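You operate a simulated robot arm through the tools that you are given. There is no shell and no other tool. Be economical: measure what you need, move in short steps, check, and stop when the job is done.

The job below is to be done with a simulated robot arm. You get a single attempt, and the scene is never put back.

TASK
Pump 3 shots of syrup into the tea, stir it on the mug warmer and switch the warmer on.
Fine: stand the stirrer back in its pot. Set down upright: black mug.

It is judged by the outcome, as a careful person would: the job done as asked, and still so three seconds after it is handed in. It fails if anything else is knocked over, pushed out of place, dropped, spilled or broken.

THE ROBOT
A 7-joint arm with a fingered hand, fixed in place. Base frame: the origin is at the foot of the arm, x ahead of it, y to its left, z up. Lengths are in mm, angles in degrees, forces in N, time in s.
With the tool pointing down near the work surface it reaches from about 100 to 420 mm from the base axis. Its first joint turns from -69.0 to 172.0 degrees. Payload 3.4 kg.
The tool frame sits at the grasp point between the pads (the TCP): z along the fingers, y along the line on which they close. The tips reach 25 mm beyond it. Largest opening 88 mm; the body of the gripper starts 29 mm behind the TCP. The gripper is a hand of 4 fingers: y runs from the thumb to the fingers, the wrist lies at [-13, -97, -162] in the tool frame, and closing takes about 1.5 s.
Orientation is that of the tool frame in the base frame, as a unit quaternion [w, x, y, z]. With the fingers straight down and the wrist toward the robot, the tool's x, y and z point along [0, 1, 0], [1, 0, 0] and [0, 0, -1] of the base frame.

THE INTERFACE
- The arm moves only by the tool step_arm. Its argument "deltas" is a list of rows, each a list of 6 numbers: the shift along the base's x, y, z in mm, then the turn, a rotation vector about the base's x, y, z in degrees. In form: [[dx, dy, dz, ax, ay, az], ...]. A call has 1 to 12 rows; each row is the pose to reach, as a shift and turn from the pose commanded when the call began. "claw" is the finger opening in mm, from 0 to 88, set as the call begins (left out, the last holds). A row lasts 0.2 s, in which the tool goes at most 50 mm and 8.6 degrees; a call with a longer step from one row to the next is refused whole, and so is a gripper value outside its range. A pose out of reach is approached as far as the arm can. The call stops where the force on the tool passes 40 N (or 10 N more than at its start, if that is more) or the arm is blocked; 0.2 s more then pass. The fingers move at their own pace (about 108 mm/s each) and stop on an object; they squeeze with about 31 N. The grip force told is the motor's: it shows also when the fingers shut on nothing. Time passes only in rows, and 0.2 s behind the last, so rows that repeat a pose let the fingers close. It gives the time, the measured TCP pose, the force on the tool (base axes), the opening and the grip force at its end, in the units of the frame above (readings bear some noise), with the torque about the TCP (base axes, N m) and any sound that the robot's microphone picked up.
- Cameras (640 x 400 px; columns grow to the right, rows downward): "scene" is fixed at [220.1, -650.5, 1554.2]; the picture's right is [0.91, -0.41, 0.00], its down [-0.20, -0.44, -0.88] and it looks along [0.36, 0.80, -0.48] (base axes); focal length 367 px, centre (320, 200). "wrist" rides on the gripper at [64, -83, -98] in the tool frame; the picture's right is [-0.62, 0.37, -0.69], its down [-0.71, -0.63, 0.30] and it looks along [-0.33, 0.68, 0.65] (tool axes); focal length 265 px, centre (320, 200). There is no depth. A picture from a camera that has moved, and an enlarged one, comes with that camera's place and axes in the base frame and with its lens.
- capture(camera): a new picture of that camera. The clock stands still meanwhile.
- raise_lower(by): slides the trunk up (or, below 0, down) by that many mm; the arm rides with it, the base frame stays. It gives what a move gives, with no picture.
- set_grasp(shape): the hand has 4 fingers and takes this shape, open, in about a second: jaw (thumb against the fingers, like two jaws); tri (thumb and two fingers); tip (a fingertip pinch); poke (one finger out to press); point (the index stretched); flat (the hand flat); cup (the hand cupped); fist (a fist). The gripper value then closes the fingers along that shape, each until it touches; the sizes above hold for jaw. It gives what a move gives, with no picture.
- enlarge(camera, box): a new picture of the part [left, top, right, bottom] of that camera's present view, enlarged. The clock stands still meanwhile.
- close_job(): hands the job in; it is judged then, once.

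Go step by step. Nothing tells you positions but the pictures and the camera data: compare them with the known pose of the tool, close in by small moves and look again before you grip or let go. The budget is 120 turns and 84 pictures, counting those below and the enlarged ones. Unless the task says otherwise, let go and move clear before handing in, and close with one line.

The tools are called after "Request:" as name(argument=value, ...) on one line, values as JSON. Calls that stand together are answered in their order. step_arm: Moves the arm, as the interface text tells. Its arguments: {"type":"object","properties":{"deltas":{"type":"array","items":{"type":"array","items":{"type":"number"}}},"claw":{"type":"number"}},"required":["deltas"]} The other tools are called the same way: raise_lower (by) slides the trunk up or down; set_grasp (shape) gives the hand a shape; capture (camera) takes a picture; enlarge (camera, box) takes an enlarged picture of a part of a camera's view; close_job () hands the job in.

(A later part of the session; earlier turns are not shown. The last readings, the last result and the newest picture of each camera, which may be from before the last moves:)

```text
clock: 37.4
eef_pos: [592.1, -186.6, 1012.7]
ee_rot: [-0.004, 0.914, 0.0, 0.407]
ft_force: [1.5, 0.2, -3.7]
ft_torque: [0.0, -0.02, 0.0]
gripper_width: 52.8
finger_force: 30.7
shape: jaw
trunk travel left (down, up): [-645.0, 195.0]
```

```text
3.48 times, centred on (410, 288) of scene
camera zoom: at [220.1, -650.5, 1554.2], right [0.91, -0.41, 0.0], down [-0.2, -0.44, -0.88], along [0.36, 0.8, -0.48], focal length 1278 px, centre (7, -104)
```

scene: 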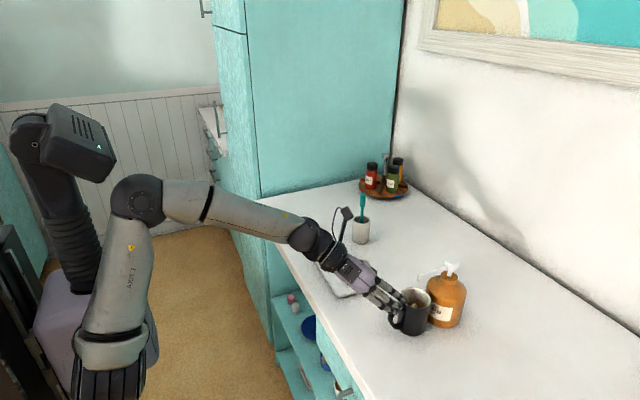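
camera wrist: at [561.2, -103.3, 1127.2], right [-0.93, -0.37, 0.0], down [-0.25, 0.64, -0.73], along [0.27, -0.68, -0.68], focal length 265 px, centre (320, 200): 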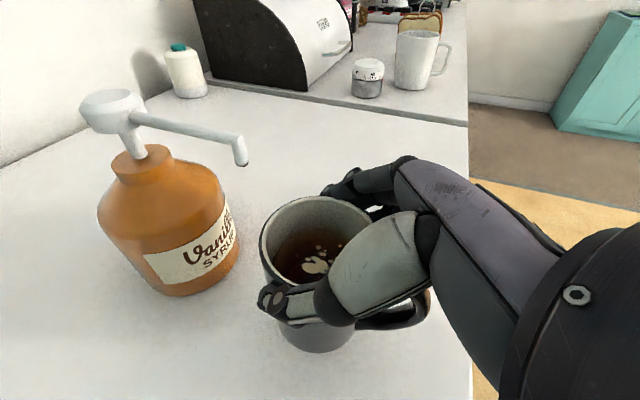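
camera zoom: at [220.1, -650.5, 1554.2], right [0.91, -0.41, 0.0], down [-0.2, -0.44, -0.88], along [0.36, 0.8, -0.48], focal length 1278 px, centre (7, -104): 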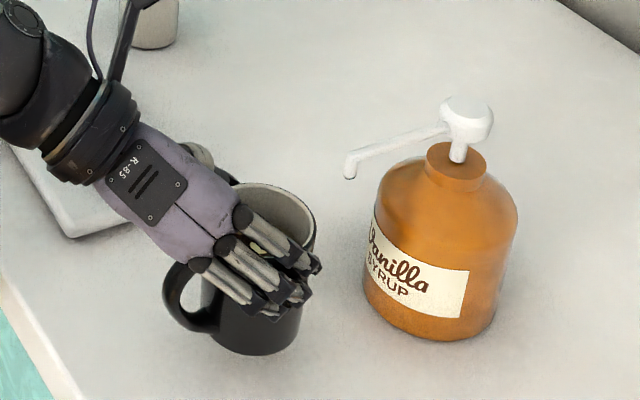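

The mug is free of the spout and bottle. I raise the trunk a little for clearance, then carry the mug toward the warmer while turning the hand slightly with the arm.

Request:
raise_lower(by=45)

Request:
step_arm(deltas=[[-4, 15, 0, 0, 0, 2], [-8, 35, 0, 0, 0, 5], [-10, 55, 0, 0, 0, 8], [-12, 75, 0, 0, 0, 11], [-12, 95, 0, 0, 0, 14], [-12, 115, 0, 0, 0, 16], [-12, 125, 0, 0, 0, 17], [-12, 125, 0, 0, 0, 17]])

Request:
capture(camera="scene")

```text
clock: 38.3
eef_pos: [591.8, -184.3, 1059.8]
ee_rot: [-0.005, 0.913, 0.002, 0.408]
ft_force: [-0.3, -0.9, -2.7]
ft_torque: [-0.03, -0.01, -0.03]
gripper_width: 53.2
finger_force: 30.9
shape: jaw
trunk travel left (down, up): [-690.0, 150.0]
```

```text
clock: 40.1
eef_pos: [581.8, -57.7, 1060.4]
ee_rot: [-0.063, 0.901, 0.14, 0.406]
ft_force: [-1.4, -0.1, -2.4]
ft_torque: [0.01, 0.01, -0.01]
gripper_width: 52.9
finger_force: 31.5
shape: jaw
trunk travel left (down, up): [-690.0, 150.0]
```

```text
42 pictures are left
```

scene: 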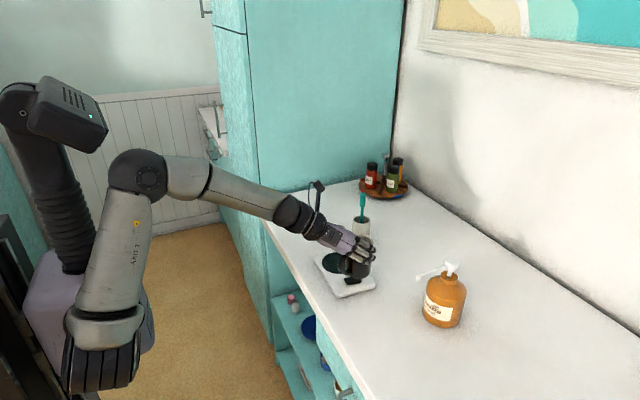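

The move went smoothly and the mug is over the switch end of the warmer. I continue to the plate.

Request:
step_arm(deltas=[[0, 15, 0, 0, 0, 2], [0, 35, 0, 0, 0, 5], [1, 55, 0, 0, 0, 8], [2, 75, 0, 0, 0, 11], [3, 95, 0, 0, 0, 14], [3, 108, 0, 0, 0, 16], [3, 108, 0, 0, 0, 16]])

Request:
enlarge(camera="scene", box=[280, 180, 430, 310])

Request:
capture(camera="wrist")

```text
clock: 41.7
eef_pos: [586.4, 48.8, 1067.3]
ee_rot: [-0.121, 0.871, 0.26, 0.399]
ft_force: [0.2, 0.2, -2.9]
ft_torque: [0.01, -0.01, -0.01]
gripper_width: 52.8
finger_force: 30.6
shape: jaw
trunk travel left (down, up): [-690.0, 150.0]
```

```text
3.08 times, centred on (355, 245) of scene
camera zoom: at [220.1, -650.5, 1554.2], right [0.91, -0.41, 0.0], down [-0.2, -0.44, -0.88], along [0.36, 0.8, -0.48], focal length 1130 px, centre (212, 62)
```

zoom: 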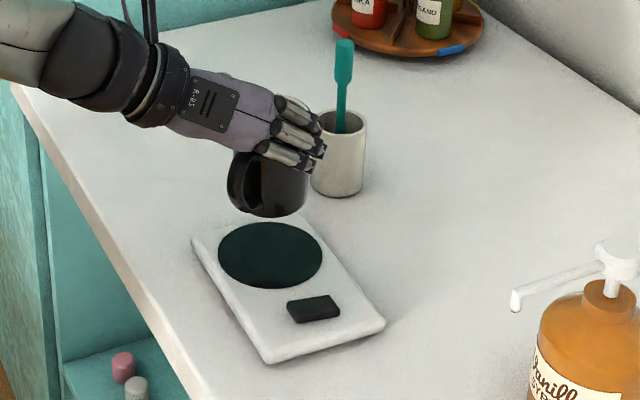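

```text
40 pictures are left
camera wrist: at [513.1, 101.0, 1180.1], right [-0.57, -0.82, -0.02], down [-0.54, 0.4, -0.74], along [0.61, -0.41, -0.67], focal length 265 px, centre (320, 200)
```

wrist: 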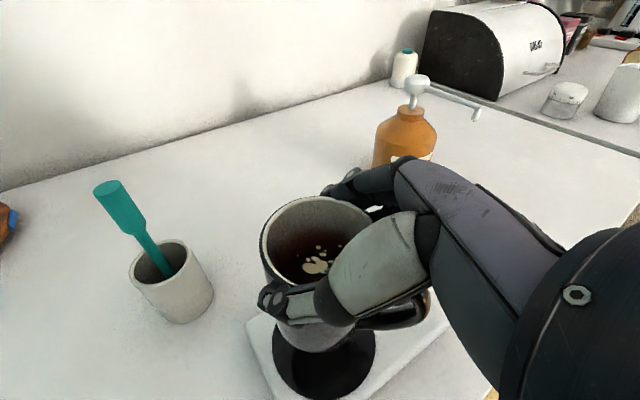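

The mug is directly above the plate, its base about 55 mm up. I lower the trunk by 42 mm, then finish with small arm steps until contact.

Request:
raise_lower(by=-42)

Request:
enlarge(camera="scene", box=[280, 180, 430, 310])

Request:
capture(camera="wrist")

```text
clock: 42.5
eef_pos: [585.1, 49.9, 1025.5]
ee_rot: [-0.122, 0.87, 0.262, 0.399]
ft_force: [0.1, 0.3, -3.1]
ft_torque: [-0.01, -0.01, -0.01]
gripper_width: 53.1
finger_force: 30.8
shape: jaw
trunk travel left (down, up): [-648.0, 192.0]
```

```text
3.08 times, centred on (355, 245) of scene
camera zoom: at [220.1, -650.5, 1554.2], right [0.91, -0.41, 0.0], down [-0.2, -0.44, -0.88], along [0.36, 0.8, -0.48], focal length 1130 px, centre (212, 62)
```

zoom: 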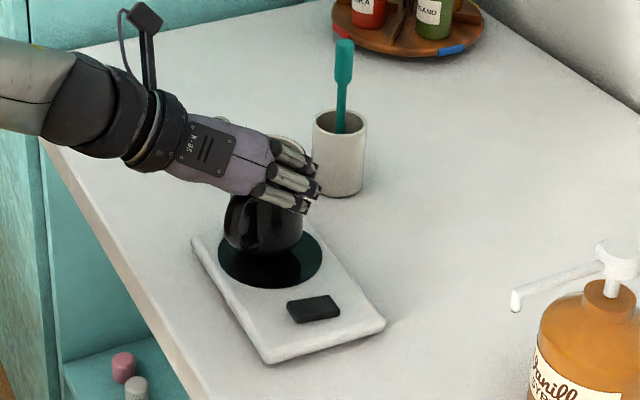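

```text
38 pictures are left
camera wrist: at [511.4, 103.3, 1138.5], right [-0.57, -0.82, -0.02], down [-0.55, 0.4, -0.74], along [0.61, -0.41, -0.67], focal length 265 px, centre (320, 200)
```

wrist: 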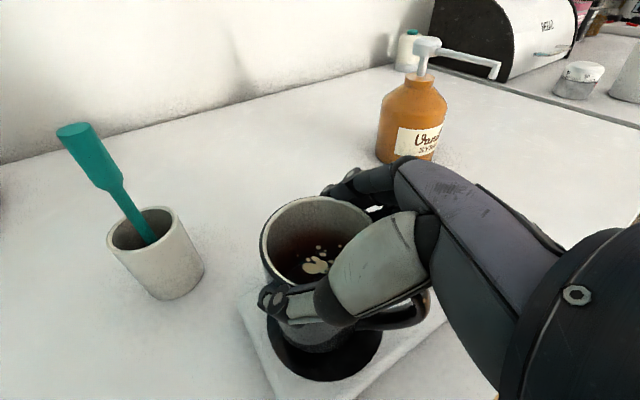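

The base is about 14 mm above the plate and nearly centred. I nudge it a few mm and lower slowly to contact.

Request:
step_arm(deltas=[[2, 1, -3, 0, 0, 0], [4, 2, -6, 0, 0, 0], [4, 2, -9, 0, 0, 0], [4, 2, -11, 0, 0, 0], [4, 2, -11, 0, 0, 0]])

Request:
enlarge(camera="scene", box=[300, 200, 400, 300])

```text
clock: 43.7
eef_pos: [589.2, 52.2, 1020.2]
ee_rot: [-0.123, 0.868, 0.262, 0.404]
ft_force: [0.1, 0.3, -4.0]
ft_torque: [0.04, 0.02, 0.02]
gripper_width: 52.9
finger_force: 31.0
shape: jaw
trunk travel left (down, up): [-648.0, 192.0]
```

```text
4.00 times, centred on (350, 250) of scene
camera zoom: at [220.1, -650.5, 1554.2], right [0.91, -0.41, 0.0], down [-0.2, -0.44, -0.88], along [0.36, 0.8, -0.48], focal length 1470 px, centre (200, 0)
```

zoom: 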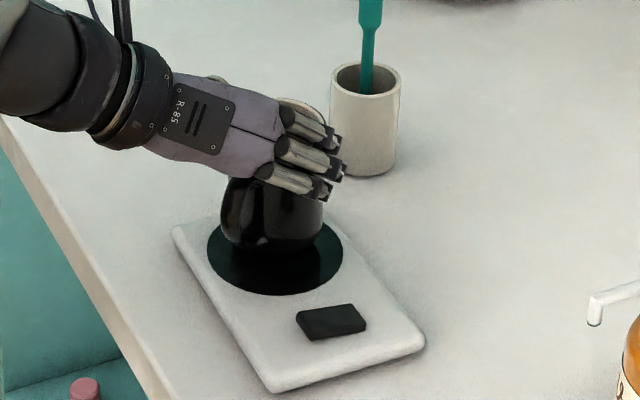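

There is no contact yet, as the arm only came down about 5 mm. I continue in small steps.

Request:
step_arm(deltas=[[1, 0, -3, 0, 0, 0], [1, 0, -5, 0, 0, 0], [1, 0, -7, 0, 0, 0], [1, 0, -7, 0, 0, 0]])

```text
clock: 44.7
eef_pos: [591.0, 51.4, 1013.8]
ee_rot: [-0.123, 0.868, 0.26, 0.405]
ft_force: [-0.4, 0.4, -2.3]
ft_torque: [-0.01, 0.03, -0.01]
gripper_width: 52.7
finger_force: 31.2
shape: jaw
trunk travel left (down, up): [-648.0, 192.0]
```

Request:
step_arm(deltas=[[0, 0, -3, 0, 0, 0], [0, 0, -6, 0, 0, 0], [0, 0, -9, 0, 0, 0], [0, 0, -9, 0, 0, 0]])

Request:
enlarge(camera="scene", box=[300, 200, 400, 300])

```text
clock: 45.7
eef_pos: [592.5, 50.5, 1008.3]
ee_rot: [-0.122, 0.868, 0.259, 0.407]
ft_force: [2.6, 2.4, 11.4]
ft_torque: [-0.1, -0.11, 0.07]
gripper_width: 53.0
finger_force: 30.8
shape: jaw
trunk travel left (down, up): [-648.0, 192.0]
```

```text
4.00 times, centred on (350, 250) of scene
camera zoom: at [220.1, -650.5, 1554.2], right [0.91, -0.41, 0.0], down [-0.2, -0.44, -0.88], along [0.36, 0.8, -0.48], focal length 1470 px, centre (200, 0)
```

zoom: 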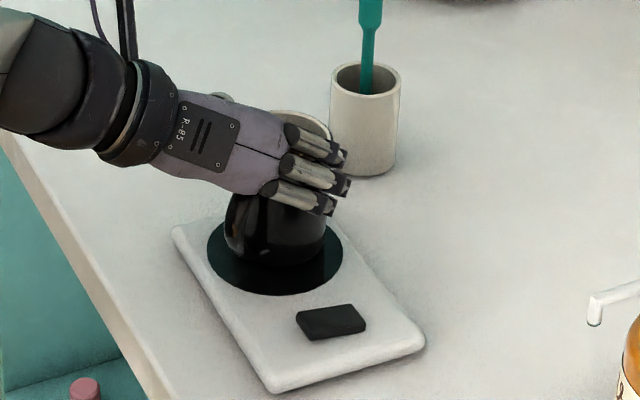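

The mug is on the plate (11 N upward on the tool) and well centred. I ease off the pressure slightly and open the hand.

Request:
step_arm(deltas=[[0, 0, 2, 0, 0, 0], [0, 0, 3, 0, 0, 0], [0, 0, 3, 0, 0, 0]])

Request:
step_arm(deltas=[[0, 0, 0, 0, 0, 0], [0, 0, 0, 0, 0, 0], [0, 0, 0, 0, 0, 0], [0, 0, 0, 0, 0, 0]], claw=88)

Request:
capture(camera="wrist")

Request:
enlarge(camera="scene", box=[300, 200, 400, 300])

```text
clock: 46.5
eef_pos: [590.5, 49.1, 1007.2]
ee_rot: [-0.124, 0.869, 0.256, 0.404]
ft_force: [4.8, 2.4, 19.0]
ft_torque: [-0.26, -0.36, 0.08]
gripper_width: 52.5
finger_force: 30.8
shape: jaw
trunk travel left (down, up): [-648.0, 192.0]
```

```text
clock: 47.5
eef_pos: [590.7, 48.4, 1002.7]
ee_rot: [-0.125, 0.871, 0.256, 0.401]
ft_force: [-0.4, 0.0, -0.6]
ft_torque: [0.01, -0.01, 0.0]
gripper_width: 87.6
finger_force: 0.0
shape: jaw
trunk travel left (down, up): [-648.0, 192.0]
```

```text
35 pictures are left
camera wrist: at [518.8, 100.4, 1117.4], right [-0.58, -0.82, -0.03], down [-0.54, 0.41, -0.73], along [0.61, -0.41, -0.68], focal length 265 px, centre (320, 200)
```

wrist: 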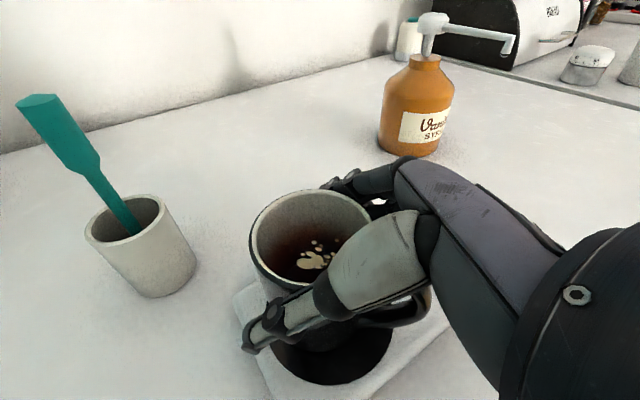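

```text
4.00 times, centred on (350, 250) of scene
camera zoom: at [220.1, -650.5, 1554.2], right [0.91, -0.41, 0.0], down [-0.2, -0.44, -0.88], along [0.36, 0.8, -0.48], focal length 1470 px, centre (200, 0)
```

zoom: 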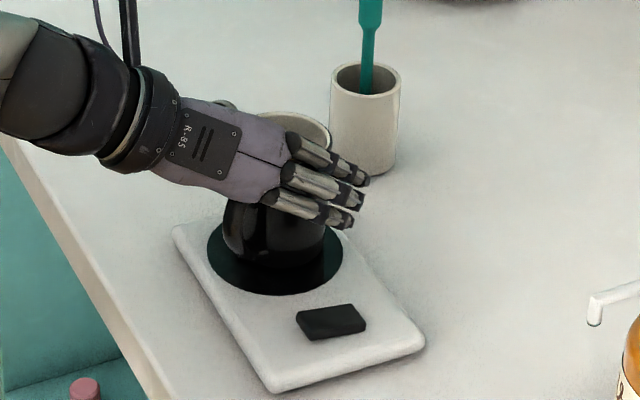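

The mug stands released on the plate. I withdraw along the finger direction, back and up.

Request:
step_arm(deltas=[[-6, -4, 6, 0, 0, 0], [-13, -9, 13, 0, 0, 0], [-25, -17, 26, 0, 0, 0], [-38, -25, 40, 0, 0, 0], [-51, -34, 60, 0, 0, 0], [-60, -38, 90, 0, 0, 0], [-60, -38, 90, 0, 0, 0]])

Request:
raise_lower(by=130)

Request:
capture(camera="scene")

Request:
capture(camera="wrist")

```text
clock: 49.1
eef_pos: [527.1, 22.2, 1080.7]
ee_rot: [-0.105, 0.871, 0.278, 0.391]
ft_force: [0.5, -0.1, -0.1]
ft_torque: [-0.01, 0.01, -0.02]
gripper_width: 87.9
finger_force: 0.1
shape: jaw
trunk travel left (down, up): [-648.0, 192.0]
```

```text
clock: 50.7
eef_pos: [527.2, 21.4, 1210.0]
ee_rot: [-0.106, 0.871, 0.277, 0.391]
ft_force: [0.3, -0.2, -0.1]
ft_torque: [0.0, -0.03, -0.04]
gripper_width: 87.9
finger_force: 0.0
shape: jaw
trunk travel left (down, up): [-778.0, 62.0]
```

```text
33 pictures are left
```

scene: 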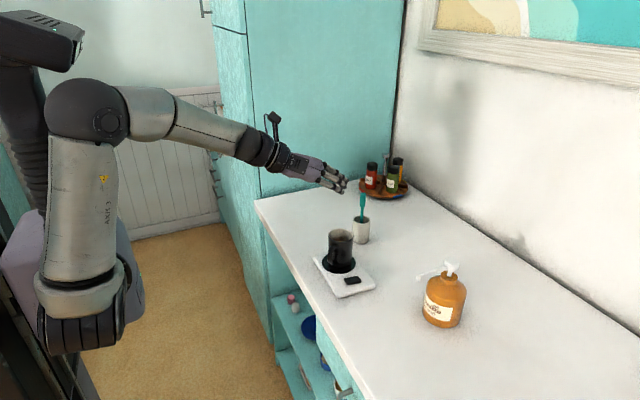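

```text
32 pictures are left
camera wrist: at [454.0, 77.5, 1321.8], right [-0.56, -0.83, 0.02], down [-0.55, 0.36, -0.75], along [0.62, -0.43, -0.66], focal length 265 px, centre (320, 200)
```

wrist: 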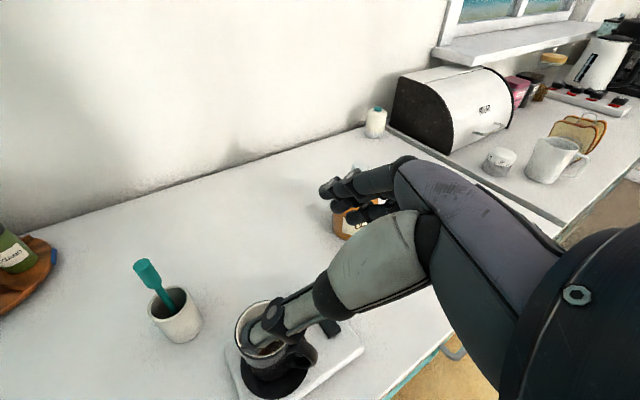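

The mug sits upright on the plate. The stirrer's flared top is at about (708,139,1070). I turn the hand back to fingers-down with the jaws closing along x, staying high.

Request:
step_arm(deltas=[[5, 6, 0, -4.8, 2.7, 5.7], [15, 12, 0, -9.6, 5.5, 11.4], [25, 20, 0, -14.3, 8.2, 17.1], [35, 30, 0, -19.1, 10.9, 22.8], [45, 40, 0, -23.9, 13.7, 28.6], [55, 50, 0, -28.7, 16.4, 34.3], [65, 60, 0, -33.4, 19.1, 40.0], [75, 70, 0, -38.2, 21.9, 45.7], [85, 80, 0, -43, 24.6, 51.4], [85, 80, 0, -43, 24.6, 51.4]])

Request:
capture(camera="wrist")

```text
clock: 52.9
eef_pos: [612.2, 101.3, 1212.5]
ee_rot: [-0.003, 0.709, 0.705, 0.001]
ft_force: [-0.9, 0.6, 1.1]
ft_torque: [0.0, -0.01, 0.0]
gripper_width: 88.0
finger_force: 0.0
shape: jaw
trunk travel left (down, up): [-778.0, 62.0]
```

```text
31 pictures are left
camera wrist: at [528.6, 166.3, 1311.1], right [0.37, -0.63, 0.69], down [-0.63, -0.71, -0.31], along [0.68, -0.32, -0.66], focal length 265 px, centre (320, 200)
```

wrist: 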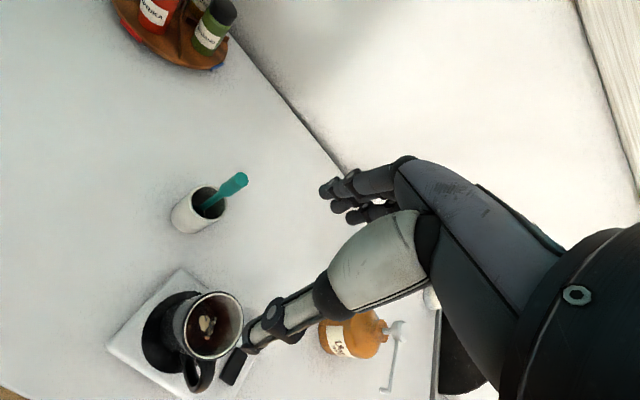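

The stirrer top is confirmed at about (707,141,1070). I move to just above it with the jaw partly closed.

Request:
step_arm(deltas=[[20, 10, -30, 0, 0, 0], [40, 20, -60, 0, 0, 0], [65, 30, -85, 0, 0, 0], [90, 40, -90, 0, 0, 0], [95, 40, -90, 0, 0, 0], [95, 40, -90, 0, 0, 0]], claw=60)

Request:
capture(camera="wrist")

Request:
enlarge(camera="scene", box=[310, 140, 430, 260])

```text
clock: 54.3
eef_pos: [664.8, 120.0, 1102.3]
ee_rot: [-0.002, 0.71, 0.705, 0.0]
ft_force: [0.1, 0.1, -0.4]
ft_torque: [-0.03, 0.0, 0.0]
gripper_width: 60.2
finger_force: 0.0
shape: jaw
out of reach, approached as far as the arm can: row 2, 3, 4, 5, 6
trunk travel left (down, up): [-778.0, 62.0]
```

```text
30 pictures are left
camera wrist: at [582.1, 185.8, 1200.6], right [0.37, -0.63, 0.69], down [-0.63, -0.71, -0.31], along [0.68, -0.33, -0.66], focal length 265 px, centre (320, 200)
```

wrist: 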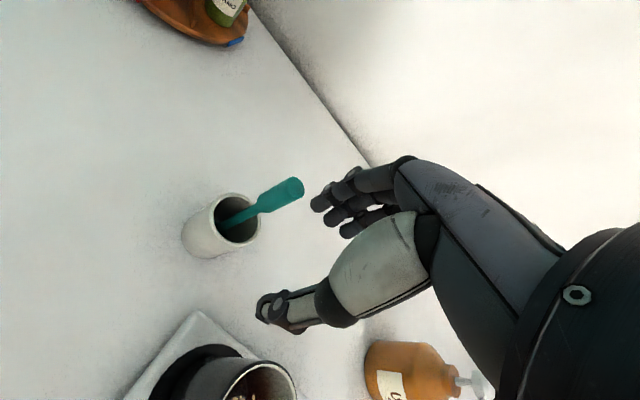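

```text
3.33 times, centred on (370, 200) of scene
camera zoom: at [220.1, -650.5, 1554.2], right [0.91, -0.41, 0.0], down [-0.2, -0.44, -0.88], along [0.36, 0.8, -0.48], focal length 1224 px, centre (153, 200)
```

zoom: 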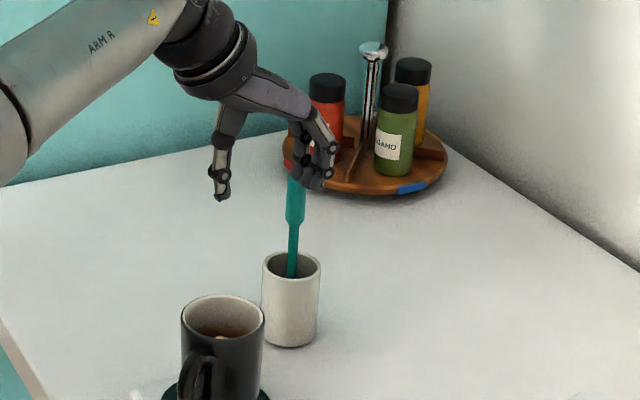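

The tool-down pose falls short here because the right arm's shoulder is at about y=-163. The tilted posture I used for the mug keeps the closing axis horizontal and reaches farther, so I back up and return to that orientation.

Request:
step_arm(deltas=[[-15, -5, 35, 0, 0, 0], [-40, -15, 65, 0, 0, 0], [-45, -20, 70, 4.8, -2.7, -5.7], [-45, -25, 70, 9.6, -5.5, -11.4], [-45, -30, 70, 14.3, -8.2, -17.1], [-45, -35, 70, 19.1, -10.9, -22.8], [-45, -35, 70, 23.9, -13.7, -28.6], [-45, -35, 70, 28.7, -16.4, -34.3], [-45, -35, 70, 33.4, -19.1, -40.0], [-45, -35, 70, 38.2, -21.9, -45.7], [-45, -35, 70, 43, -24.6, -51.4], [-45, -35, 70, 43, -24.6, -51.4]])

Request:
capture(camera="wrist")

```text
clock: 57.1
eef_pos: [630.1, 60.3, 1191.7]
ee_rot: [-0.127, 0.871, 0.245, 0.406]
ft_force: [-0.5, -0.2, -0.9]
ft_torque: [0.03, 0.05, 0.03]
gripper_width: 60.5
finger_force: 0.0
shape: jaw
trunk travel left (down, up): [-778.0, 62.0]
stopped in row 12: the arm was blocked; the commanded pose is now the measured one
```

```text
28 pictures are left
camera wrist: at [559.2, 111.7, 1305.2], right [-0.59, -0.8, -0.04], down [-0.53, 0.43, -0.73], along [0.6, -0.41, -0.68], focal length 265 px, centre (320, 200)
```

wrist: 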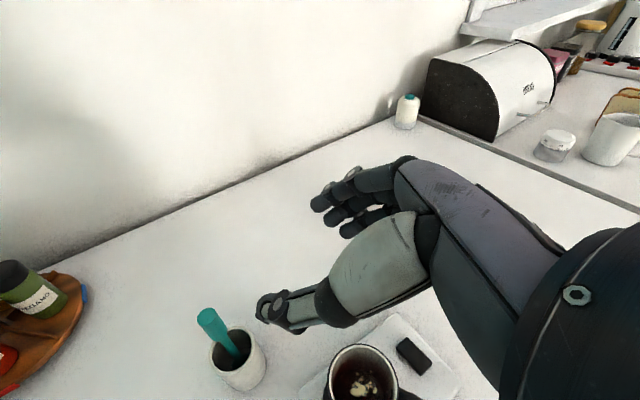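

The orientation is back to the tilted posture. I turn the yaw a little further toward +y and move toward a standoff before the stirrer.

Request:
step_arm(deltas=[[5, 6, -5, 0, 0, 3], [12, 14, -12, 0, 0, 6], [20, 22, -22, 0, 0, 9], [28, 30, -32, 0, 0, 12], [35, 38, -42, 0, 0, 14], [40, 42, -50, 0, 0, 14], [40, 42, -50, 0, 0, 14]])

Request:
capture(camera="wrist")

Request:
enlarge(camera="scene", box=[300, 140, 420, 260])

```text
clock: 58.9
eef_pos: [684.4, 74.4, 1152.8]
ee_rot: [-0.189, 0.838, 0.318, 0.401]
ft_force: [0.2, -0.3, -0.3]
ft_torque: [0.02, 0.02, 0.0]
gripper_width: 60.3
finger_force: 0.0
shape: jaw
trunk travel left (down, up): [-778.0, 62.0]
stopped in row 7: the arm was blocked; the commanded pose is now the measured one
```

```text
27 pictures are left
camera wrist: at [603.4, 104.2, 1269.2], right [-0.42, -0.9, -0.09], down [-0.6, 0.36, -0.71], along [0.67, -0.25, -0.7], focal length 265 px, centre (320, 200)
```

wrist: 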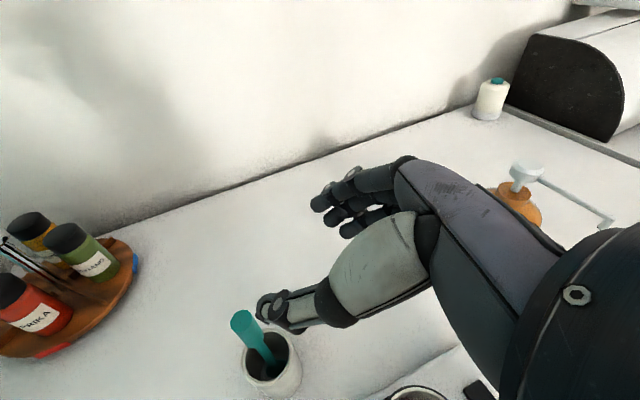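

```text
3.33 times, centred on (360, 200) of scene
camera zoom: at [220.1, -650.5, 1554.2], right [0.91, -0.41, 0.0], down [-0.2, -0.44, -0.88], along [0.36, 0.8, -0.48], focal length 1224 px, centre (187, 200)
```

zoom: 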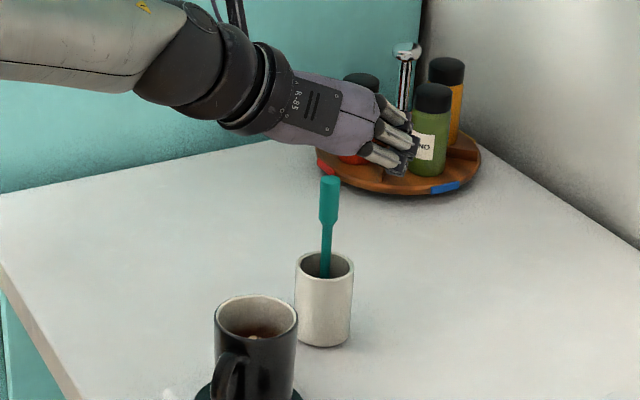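

Something in the wrist is limiting motion toward +y, so I rotate the yaw further to align the hand with the arm's direction, staying high.

Request:
step_arm(deltas=[[-2, 0, 0, 0, 0, 5], [-4, 2, 0, 0, 0, 10], [-4, 5, 0, 0, 0, 15], [-4, 8, 0, 0, 0, 20], [-4, 10, 0, 0, 0, 24], [-4, 10, 0, 0, 0, 24]])

```text
clock: 60.3
eef_pos: [677.7, 87.5, 1152.6]
ee_rot: [-0.267, 0.752, 0.489, 0.352]
ft_force: [-1.0, 0.8, 0.5]
ft_torque: [0.0, -0.01, 0.01]
gripper_width: 60.2
finger_force: 0.1
shape: jaw
trunk travel left (down, up): [-778.0, 62.0]
```

That resolved it: the hand tracks well at this yaw. I lower the trunk 60 mm to the stirrer's level and look.

Request:
raise_lower(by=-60)

Request:
step_arm(deltas=[[6, 4, 0, 0, 0, 0], [13, 8, 0, 0, 0, 0], [13, 8, 0, 0, 0, 0]])

Request:
capture(camera="wrist")

Request:
enlarge(camera="scene", box=[320, 160, 420, 260])

```text
clock: 61.3
eef_pos: [677.4, 87.0, 1091.1]
ee_rot: [-0.267, 0.752, 0.488, 0.353]
ft_force: [-0.7, 0.6, -1.0]
ft_torque: [0.01, -0.02, 0.01]
gripper_width: 60.1
finger_force: 0.2
shape: jaw
trunk travel left (down, up): [-718.0, 122.0]
```

```text
clock: 62.1
eef_pos: [692.4, 94.7, 1091.7]
ee_rot: [-0.267, 0.752, 0.488, 0.353]
ft_force: [0.6, 0.5, -0.5]
ft_torque: [0.03, 0.02, 0.0]
gripper_width: 60.2
finger_force: 0.1
shape: jaw
trunk travel left (down, up): [-718.0, 122.0]
```

```text
25 pictures are left
camera wrist: at [605.7, 90.2, 1208.2], right [-0.02, -1.0, -0.09], down [-0.7, 0.08, -0.71], along [0.72, 0.05, -0.69], focal length 265 px, centre (320, 200)
```

wrist: 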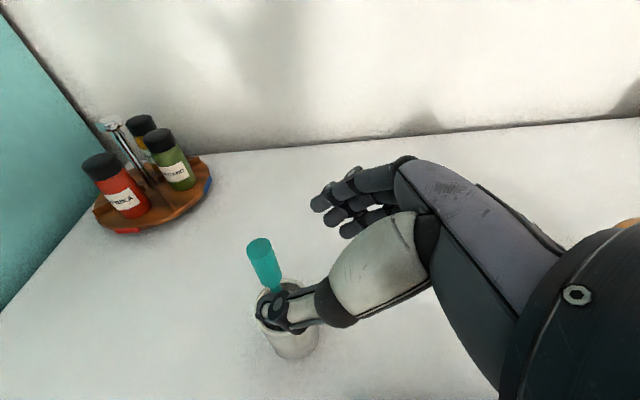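

```text
4.00 times, centred on (370, 210) of scene
camera zoom: at [220.1, -650.5, 1554.2], right [0.91, -0.41, 0.0], down [-0.2, -0.44, -0.88], along [0.36, 0.8, -0.48], focal length 1470 px, centre (120, 160)
```

zoom: 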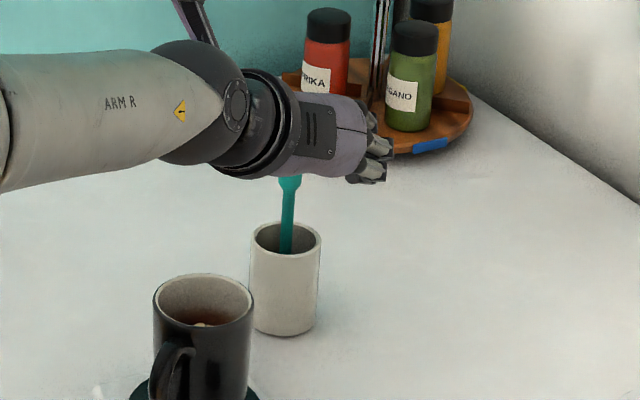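

The knob is at about (711,141,1060), straight ahead along the finger direction and centred between thumb and fingers. I advance to it.

Request:
step_arm(deltas=[[4, 10, -8, 0, 0, 0], [8, 20, -16, 0, 0, 0], [12, 30, -24, 0, 0, 0], [16, 40, -31, 0, 0, 0], [18, 46, -35, 0, 0, 0], [18, 46, -35, 0, 0, 0]])

Request:
capture(camera="wrist")

```text
clock: 63.5
eef_pos: [708.7, 141.8, 1056.4]
ee_rot: [-0.266, 0.752, 0.489, 0.352]
ft_force: [-0.5, -0.6, 0.3]
ft_torque: [0.01, 0.0, -0.02]
gripper_width: 60.1
finger_force: 0.0
shape: jaw
trunk travel left (down, up): [-718.0, 122.0]
```

```text
23 pictures are left
camera wrist: at [623.0, 135.5, 1172.6], right [-0.02, -1.0, -0.09], down [-0.7, 0.08, -0.71], along [0.72, 0.05, -0.69], focal length 265 px, centre (320, 200)
```

wrist: 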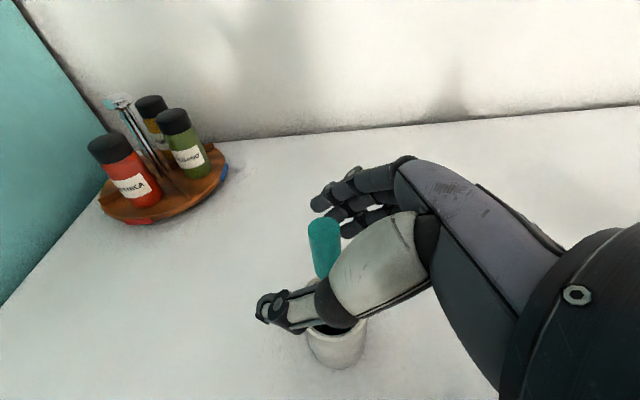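

The knob is centred in the open hand. I close on it.

Request:
step_arm(deltas=[[0, 0, 0, 0, 0, 0], [0, 0, 0, 0, 0, 0], [0, 0, 0, 0, 0, 0], [0, 0, 0, 0, 0, 0], [0, 0, 0, 0, 0, 0], [0, 0, 0, 0, 0, 0]], claw=5)

Request:
capture(camera="wrist")

Request:
enlarge(camera="scene", box=[320, 160, 420, 260])

```text
clock: 64.9
eef_pos: [708.8, 140.6, 1057.0]
ee_rot: [-0.268, 0.752, 0.489, 0.352]
ft_force: [-0.2, 0.2, 0.4]
ft_torque: [-0.01, -0.01, -0.02]
gripper_width: 2.5
finger_force: 31.1
shape: jaw
trunk travel left (down, up): [-718.0, 122.0]
```

```text
22 pictures are left
camera wrist: at [623.1, 135.4, 1172.6], right [-0.02, -1.0, -0.09], down [-0.7, 0.08, -0.71], along [0.72, 0.05, -0.69], focal length 265 px, centre (320, 200)
```

wrist: 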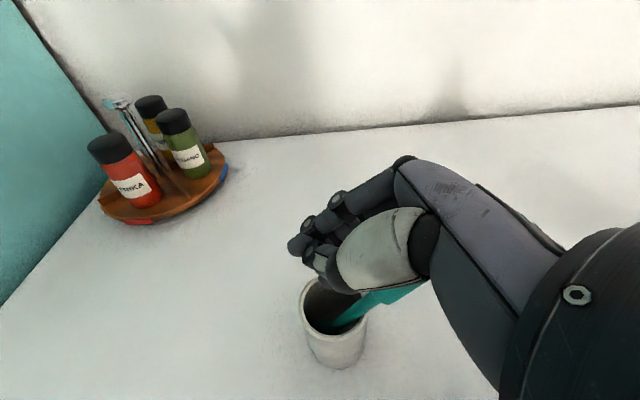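

```text
4.00 times, centred on (370, 210) of scene
camera zoom: at [220.1, -650.5, 1554.2], right [0.91, -0.41, 0.0], down [-0.2, -0.44, -0.88], along [0.36, 0.8, -0.48], focal length 1470 px, centre (120, 160)
```

zoom: 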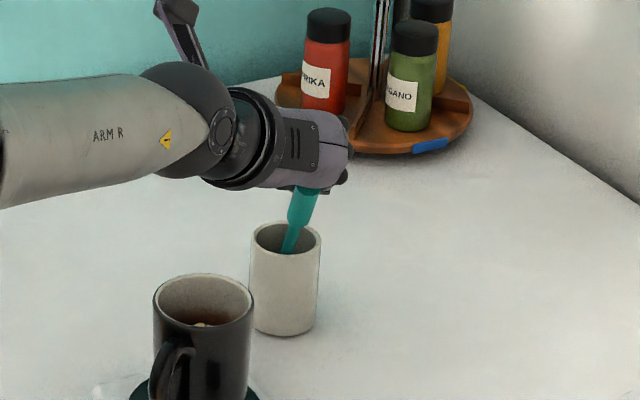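

The stirrer now leans with its top toward the palm, so I need to know whether it is actually held. I lift slightly and look closely.

Request:
step_arm(deltas=[[0, 0, 5, 0, 0, 0], [0, 0, 12, 0, 0, 0], [0, 0, 20, 0, 0, 0], [0, 0, 20, 0, 0, 0]])

Request:
enlarge(camera="wrist", box=[260, 160, 480, 380])

Request:
enlarge(camera="scene", box=[340, 170, 420, 250])

```text
clock: 65.9
eef_pos: [709.5, 141.6, 1077.0]
ee_rot: [-0.267, 0.753, 0.488, 0.351]
ft_force: [-0.6, 0.2, 0.1]
ft_torque: [0.01, 0.0, 0.01]
gripper_width: 2.2
finger_force: 30.4
shape: jaw
trunk travel left (down, up): [-718.0, 122.0]
```

```text
1.82 times, centred on (370, 270) of wrist
camera zoom: at [624.3, 136.2, 1193.0], right [-0.02, -1.0, -0.09], down [-0.7, 0.08, -0.71], along [0.72, 0.05, -0.7], focal length 483 px, centre (229, 73)
```

zoom: 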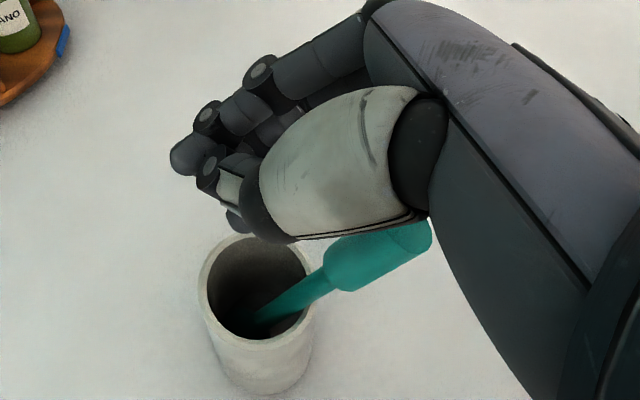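

```text
5.00 times, centred on (380, 210) of scene
camera zoom: at [220.1, -650.5, 1554.2], right [0.91, -0.41, 0.0], down [-0.2, -0.44, -0.88], along [0.36, 0.8, -0.48], focal length 1837 px, centre (20, 150)
```

zoom: 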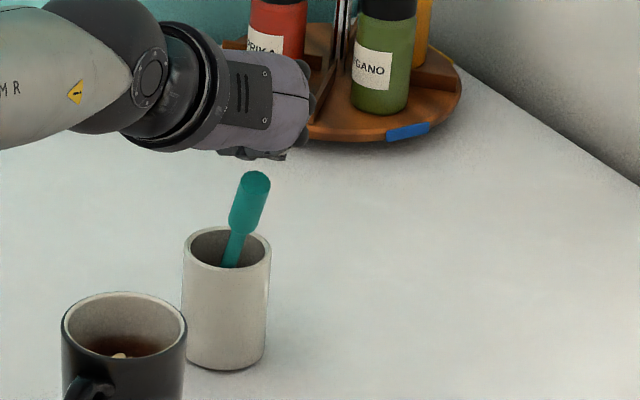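

The knob slipped out of the closing fingers; the stirrer is still in its pot but now leans toward the robot, with its top at about (694,90,1055). That lean lines up better with the tilted hand, so I rise, back off, reopen and look again.

Request:
step_arm(deltas=[[0, 0, 20, 0, 0, 0], [0, 0, 40, 0, 0, 0], [-8, -25, 52, 0, 0, 0], [-18, -60, 52, 0, 0, 0], [-30, -91, 52, 0, 0, 0], [-30, -91, 40, 0, 0, 0], [-30, -91, 40, 0, 0, 0]])

Request:
step_arm(deltas=[[0, 0, 0, 0, 0, 0], [0, 0, -10, 0, 0, 0], [0, 0, -20, 0, 0, 0], [0, 0, -20, 0, 0, 0]], claw=60)

Request:
capture(camera="wrist")

Request:
enlarge(camera="scene", box=[320, 160, 420, 260])

```text
clock: 67.5
eef_pos: [678.9, 49.5, 1117.3]
ee_rot: [-0.267, 0.752, 0.489, 0.352]
ft_force: [-0.2, 0.8, -0.6]
ft_torque: [0.02, 0.04, 0.02]
gripper_width: 2.4
finger_force: 31.1
shape: jaw
trunk travel left (down, up): [-718.0, 122.0]
```

```text
clock: 68.5
eef_pos: [679.3, 50.5, 1096.8]
ee_rot: [-0.268, 0.752, 0.488, 0.352]
ft_force: [0.3, 0.2, 0.0]
ft_torque: [0.0, -0.01, 0.01]
gripper_width: 59.7
finger_force: 0.0
shape: jaw
trunk travel left (down, up): [-718.0, 122.0]
```

```text
18 pictures are left
camera wrist: at [592.6, 44.3, 1212.4], right [-0.02, -1.0, -0.09], down [-0.7, 0.08, -0.71], along [0.72, 0.05, -0.69], focal length 265 px, centre (320, 200)
```

wrist: 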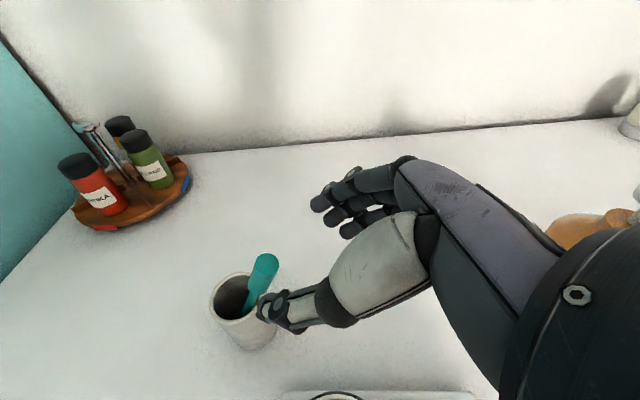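

```text
4.00 times, centred on (370, 210) of scene
camera zoom: at [220.1, -650.5, 1554.2], right [0.91, -0.41, 0.0], down [-0.2, -0.44, -0.88], along [0.36, 0.8, -0.48], focal length 1470 px, centre (120, 160)
```

zoom: 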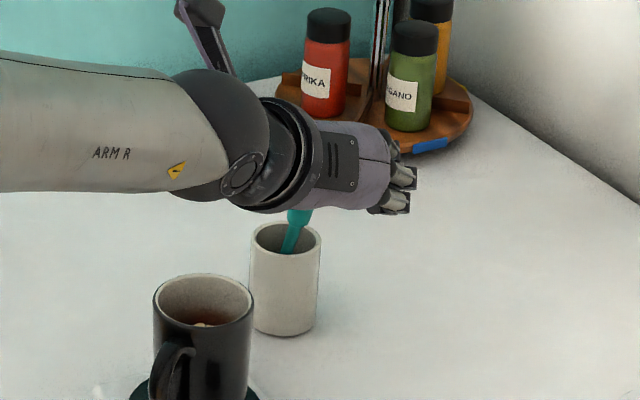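

The stirrer top is at about (695,92,1056), leaning roughly 28° toward the robot. I steepen the hand by 16° so its fingers are nearly parallel to the stirrer, and check that the arm follows.

Request:
step_arm(deltas=[[0, 0, 0, -6.9, 2.8, 0.4], [0, 0, 0, -13.8, 5.7, 0.9], [0, 8, 0, -14.8, 6.1, 0.9], [0, 8, 0, -14.8, 6.1, 0.9]])

```text
clock: 69.5
eef_pos: [678.6, 58.4, 1096.7]
ee_rot: [-0.196, 0.794, 0.521, 0.244]
ft_force: [0.1, -0.3, -0.4]
ft_torque: [-0.01, 0.01, 0.0]
gripper_width: 60.2
finger_force: 0.1
shape: jaw
trunk travel left (down, up): [-718.0, 122.0]
```

The steeper pose tracks well. I advance along the finger direction onto the knob.

Request:
step_arm(deltas=[[6, 7, -12, 0, 0, 0], [8, 13, -21, 0, 0, 0], [10, 20, -31, 0, 0, 0], [13, 28, -42, 0, 0, 0], [15, 35, -52, 0, 0, 0], [17, 41, -60, 0, 0, 0], [17, 41, -60, 0, 0, 0]])

Request:
enlarge(camera="wrist", box=[220, 140, 460, 360])

```text
clock: 71.1
eef_pos: [697.0, 99.3, 1035.3]
ee_rot: [-0.196, 0.794, 0.521, 0.244]
ft_force: [0.1, 0.2, 0.6]
ft_torque: [0.0, 0.02, -0.01]
gripper_width: 59.8
finger_force: 0.0
shape: jaw
trunk travel left (down, up): [-718.0, 122.0]
```

```text
1.82 times, centred on (340, 250) of wrist
camera zoom: at [622.9, 123.0, 1158.2], right [0.0, -0.99, 0.17], down [-0.77, -0.11, -0.63], along [0.64, -0.13, -0.76], focal length 483 px, centre (284, 109)
```

zoom: 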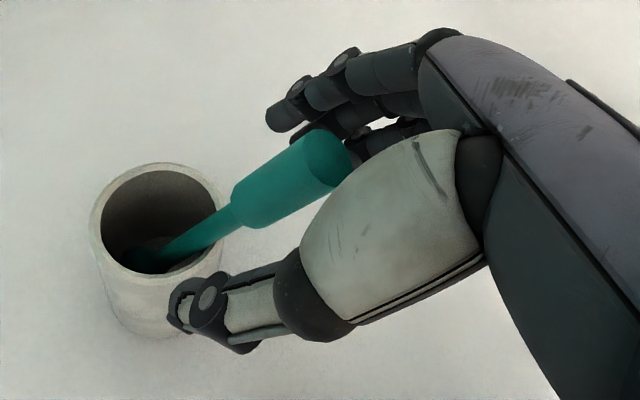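

The knob lies neatly between thumb and fingers, parallel to them. I close the hand.

Request:
step_arm(deltas=[[0, 0, 0, 0, 0, 0], [0, 0, 0, 0, 0, 0], [0, 0, 0, 0, 0, 0], [0, 0, 0, 0, 0, 0], [0, 0, 0, 0, 0, 0]], claw=4)

Request:
enlarge(camera="wrist", box=[220, 140, 460, 360])

```text
clock: 72.3
eef_pos: [696.5, 98.2, 1035.4]
ee_rot: [-0.195, 0.794, 0.521, 0.244]
ft_force: [-0.4, -0.1, -0.3]
ft_torque: [-0.14, 0.04, -0.02]
gripper_width: 7.8
finger_force: 31.0
shape: jaw
trunk travel left (down, up): [-718.0, 122.0]
```

```text
1.82 times, centred on (340, 250) of wrist
camera zoom: at [623.1, 122.8, 1158.2], right [0.0, -0.99, 0.17], down [-0.77, -0.11, -0.63], along [0.64, -0.13, -0.76], focal length 483 px, centre (284, 109)
```

zoom: 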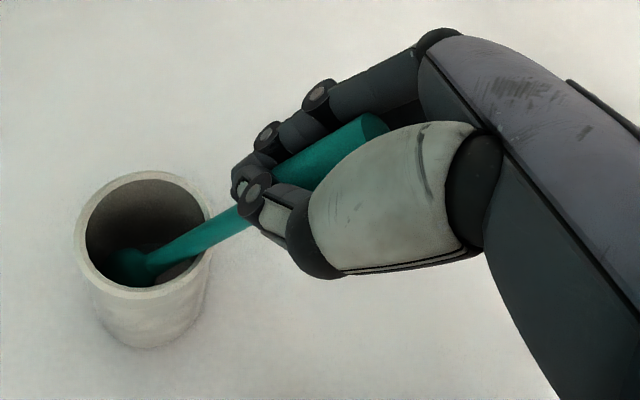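

The stirrer is held now (7.8 mm opening, gripped around the knob). I lift it out along its own axis.

Request:
step_arm(deltas=[[-1, -5, 9, 0, 0, 0], [-2, -10, 18, 0, 0, 0], [-3, -15, 28, 0, 0, 0], [-4, -21, 40, 0, 0, 0], [-5, -29, 55, 0, 0, 0], [-7, -37, 70, 0, 0, 0], [-8, -44, 85, 0, 0, 0], [-8, -44, 85, 0, 0, 0]])

Request:
capture(camera="wrist")

Request:
enlarge(camera="scene", box=[310, 150, 430, 290])

```text
clock: 74.1
eef_pos: [688.0, 55.5, 1122.4]
ee_rot: [-0.196, 0.794, 0.521, 0.243]
ft_force: [-0.5, -0.9, -0.2]
ft_torque: [0.02, 0.0, -0.02]
gripper_width: 6.5
finger_force: 30.8
shape: jaw
trunk travel left (down, up): [-718.0, 122.0]
```

```text
14 pictures are left
camera wrist: at [615.6, 79.6, 1244.3], right [0.0, -0.99, 0.17], down [-0.77, -0.11, -0.63], along [0.64, -0.13, -0.76], focal length 265 px, centre (320, 200)
```

wrist: 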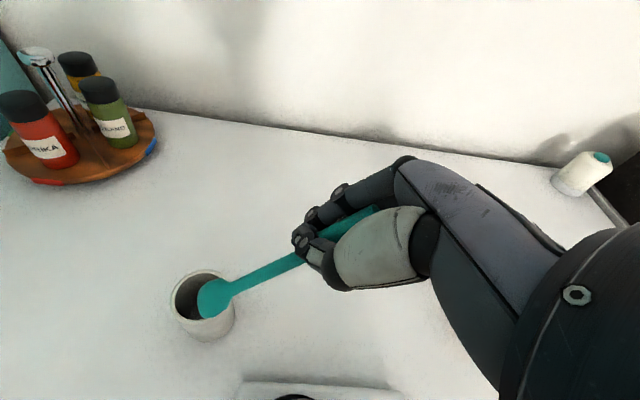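

```text
2.86 times, centred on (370, 220) of scene
camera zoom: at [220.1, -650.5, 1554.2], right [0.91, -0.41, 0.0], down [-0.2, -0.44, -0.88], along [0.36, 0.8, -0.48], focal length 1050 px, centre (177, 143)
```

zoom: 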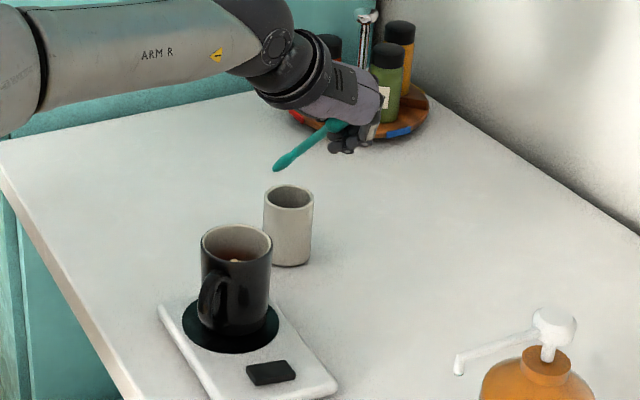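

The stirrer with its spoon end is out, the pot is standing and the mug is in place. I carry it above the mug while rotating the hand to bring the stirrer close to vertical.

Request:
step_arm(deltas=[[-10, 0, 15, -4, -0.5, 0], [-25, 0, 30, -9, -1.2, 0], [-42, -1, 43, -15, -2, 0], [-60, -2, 43, -21, -2.8, 0], [-80, -4, 43, -27, -3.6, 0], [-96, -6, 43, -32, -4.2, 0], [-96, -6, 43, -32, -4.2, 0]])

Request:
capture(camera="wrist")

Request:
enlarge(camera="scene", box=[290, 150, 410, 290])

```text
clock: 75.7
eef_pos: [597.5, 37.0, 1170.6]
ee_rot: [0.037, 0.814, 0.565, 0.128]
ft_force: [1.4, 0.1, -0.3]
ft_torque: [-0.01, -0.01, -0.02]
gripper_width: 5.9
finger_force: 31.4
shape: jaw
trunk travel left (down, up): [-718.0, 122.0]
```

```text
12 pictures are left
camera wrist: at [517.9, 119.8, 1258.8], right [-0.04, -0.77, 0.64], down [-0.73, -0.41, -0.54], along [0.68, -0.49, -0.54], focal length 265 px, centre (320, 200)
```

wrist: 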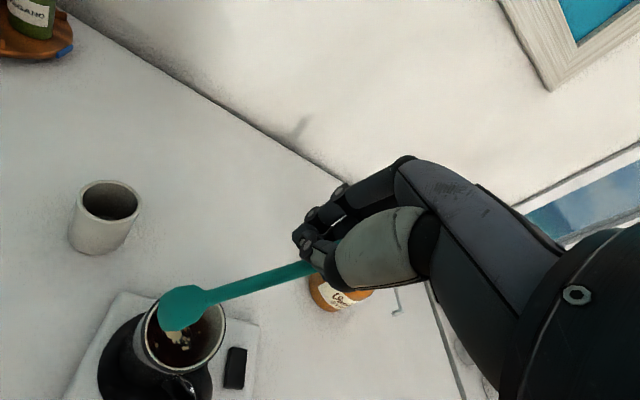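

```text
2.86 times, centred on (350, 220) of scene
camera zoom: at [220.1, -650.5, 1554.2], right [0.91, -0.41, 0.0], down [-0.2, -0.44, -0.88], along [0.36, 0.8, -0.48], focal length 1050 px, centre (234, 143)
```

zoom: 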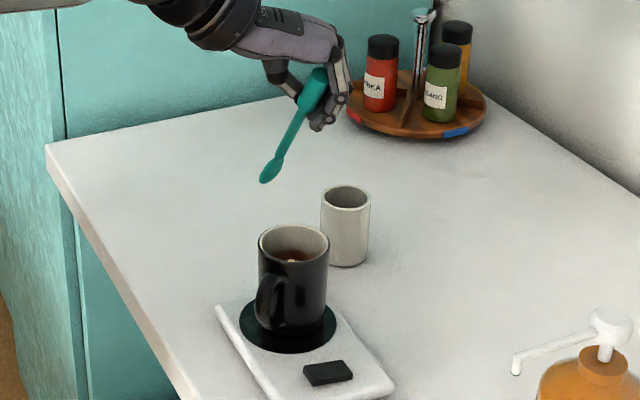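

The stirrer tip is at about (582,79,1077), still tilted about 25°. I rotate a bit more toward vertical and see whether the arm follows.

Request:
step_arm(deltas=[[0, 2, 0, -4, -1.5, 0], [0, 4, 0, -8, -3, 0], [0, 6, 0, -12, -4.3, 0], [0, 6, 0, -12, -4.3, 0]])

```text
clock: 76.7
eef_pos: [597.1, 41.4, 1173.5]
ee_rot: [0.142, 0.803, 0.571, 0.099]
ft_force: [0.9, -0.5, 0.5]
ft_torque: [0.01, 0.01, -0.04]
gripper_width: 5.8
finger_force: 31.7
shape: jaw
trunk travel left (down, up): [-718.0, 122.0]
```

The stirrer should now be only about 13° from vertical with its tip near (589,63). I shift slightly and lower the trunk until the tip is just above the rim, then verify.

Request:
step_arm(deltas=[[0, -3, 0, 0, 0, 0], [0, -3, 0, 0, 0, 0]])

Request:
raise_lower(by=-46)

Request:
capture(camera="wrist")

Request:
enlarge(camera="scene", box=[300, 170, 400, 280])

```text
clock: 77.3
eef_pos: [595.6, 41.7, 1175.2]
ee_rot: [0.142, 0.801, 0.573, 0.1]
ft_force: [-0.3, -0.3, 0.2]
ft_torque: [0.0, -0.02, -0.01]
gripper_width: 6.1
finger_force: 31.3
shape: jaw
trunk travel left (down, up): [-718.0, 122.0]
```

```text
clock: 78.2
eef_pos: [593.9, 43.3, 1129.0]
ee_rot: [0.14, 0.8, 0.574, 0.1]
ft_force: [0.0, 0.1, -0.3]
ft_torque: [0.01, -0.01, 0.02]
gripper_width: 6.1
finger_force: 30.6
shape: jaw
trunk travel left (down, up): [-672.0, 168.0]
```

```text
10 pictures are left
camera wrist: at [509.1, 141.1, 1192.5], right [-0.09, -0.62, 0.78], down [-0.69, -0.52, -0.5], along [0.72, -0.59, -0.38], focal length 265 px, centre (320, 200)
```

wrist: 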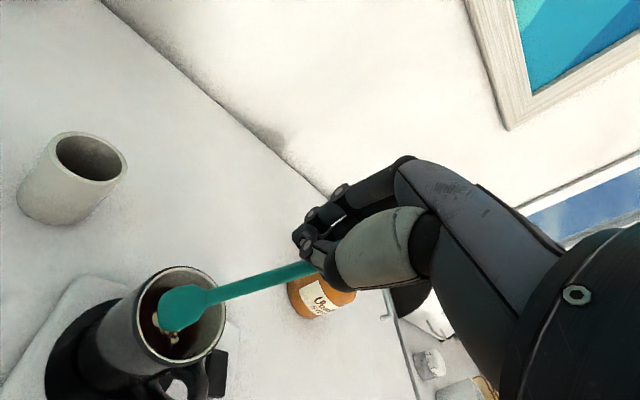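

```text
3.64 times, centred on (350, 225) of scene
camera zoom: at [220.1, -650.5, 1554.2], right [0.91, -0.41, 0.0], down [-0.2, -0.44, -0.88], along [0.36, 0.8, -0.48], focal length 1336 px, centre (211, 109)
```

zoom: 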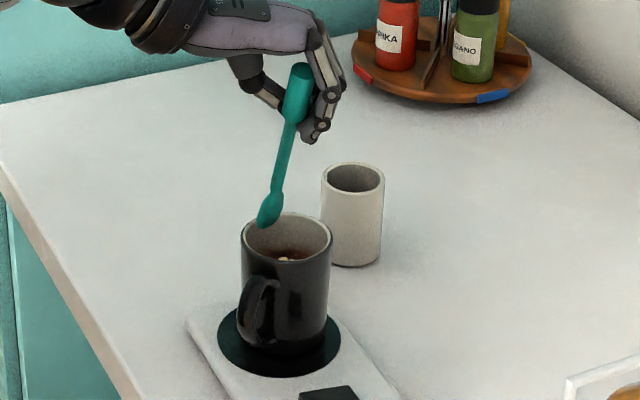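

The tip is at (584,64,1024) and the mug axis at (594,50) with its rim at about 1009. I shift the tip over the opening, then lower it into the tea by the trunk.

Request:
step_arm(deltas=[[4, -4, 0, 0, 0, 0], [8, -8, 0, 0, 0, 0], [8, -8, 0, 0, 0, 0], [8, -8, 0, 0, 0, 0]])

Request:
enlarge(camera="wrist", box=[40, 220, 300, 400])

```text
clock: 79.2
eef_pos: [601.4, 33.8, 1134.4]
ee_rot: [0.145, 0.8, 0.573, 0.104]
ft_force: [0.3, 0.6, 0.2]
ft_torque: [0.0, -0.02, -0.03]
gripper_width: 6.1
finger_force: 31.0
shape: jaw
trunk travel left (down, up): [-672.0, 168.0]
```

```text
2.22 times, centred on (170, 310) of wrist
camera zoom: at [515.4, 133.1, 1197.3], right [-0.1, -0.62, 0.78], down [-0.69, -0.52, -0.51], along [0.72, -0.59, -0.37], focal length 590 px, centre (653, -44)
```

zoom: 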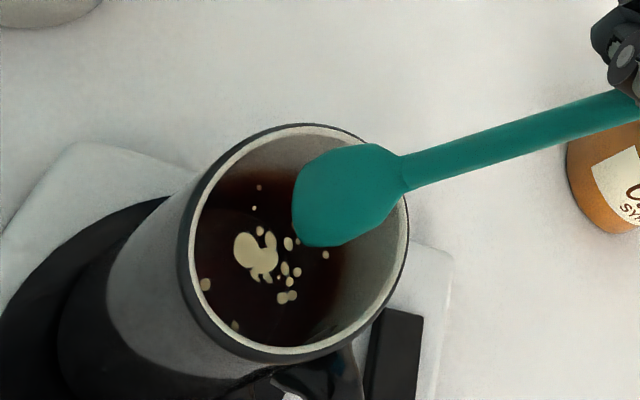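

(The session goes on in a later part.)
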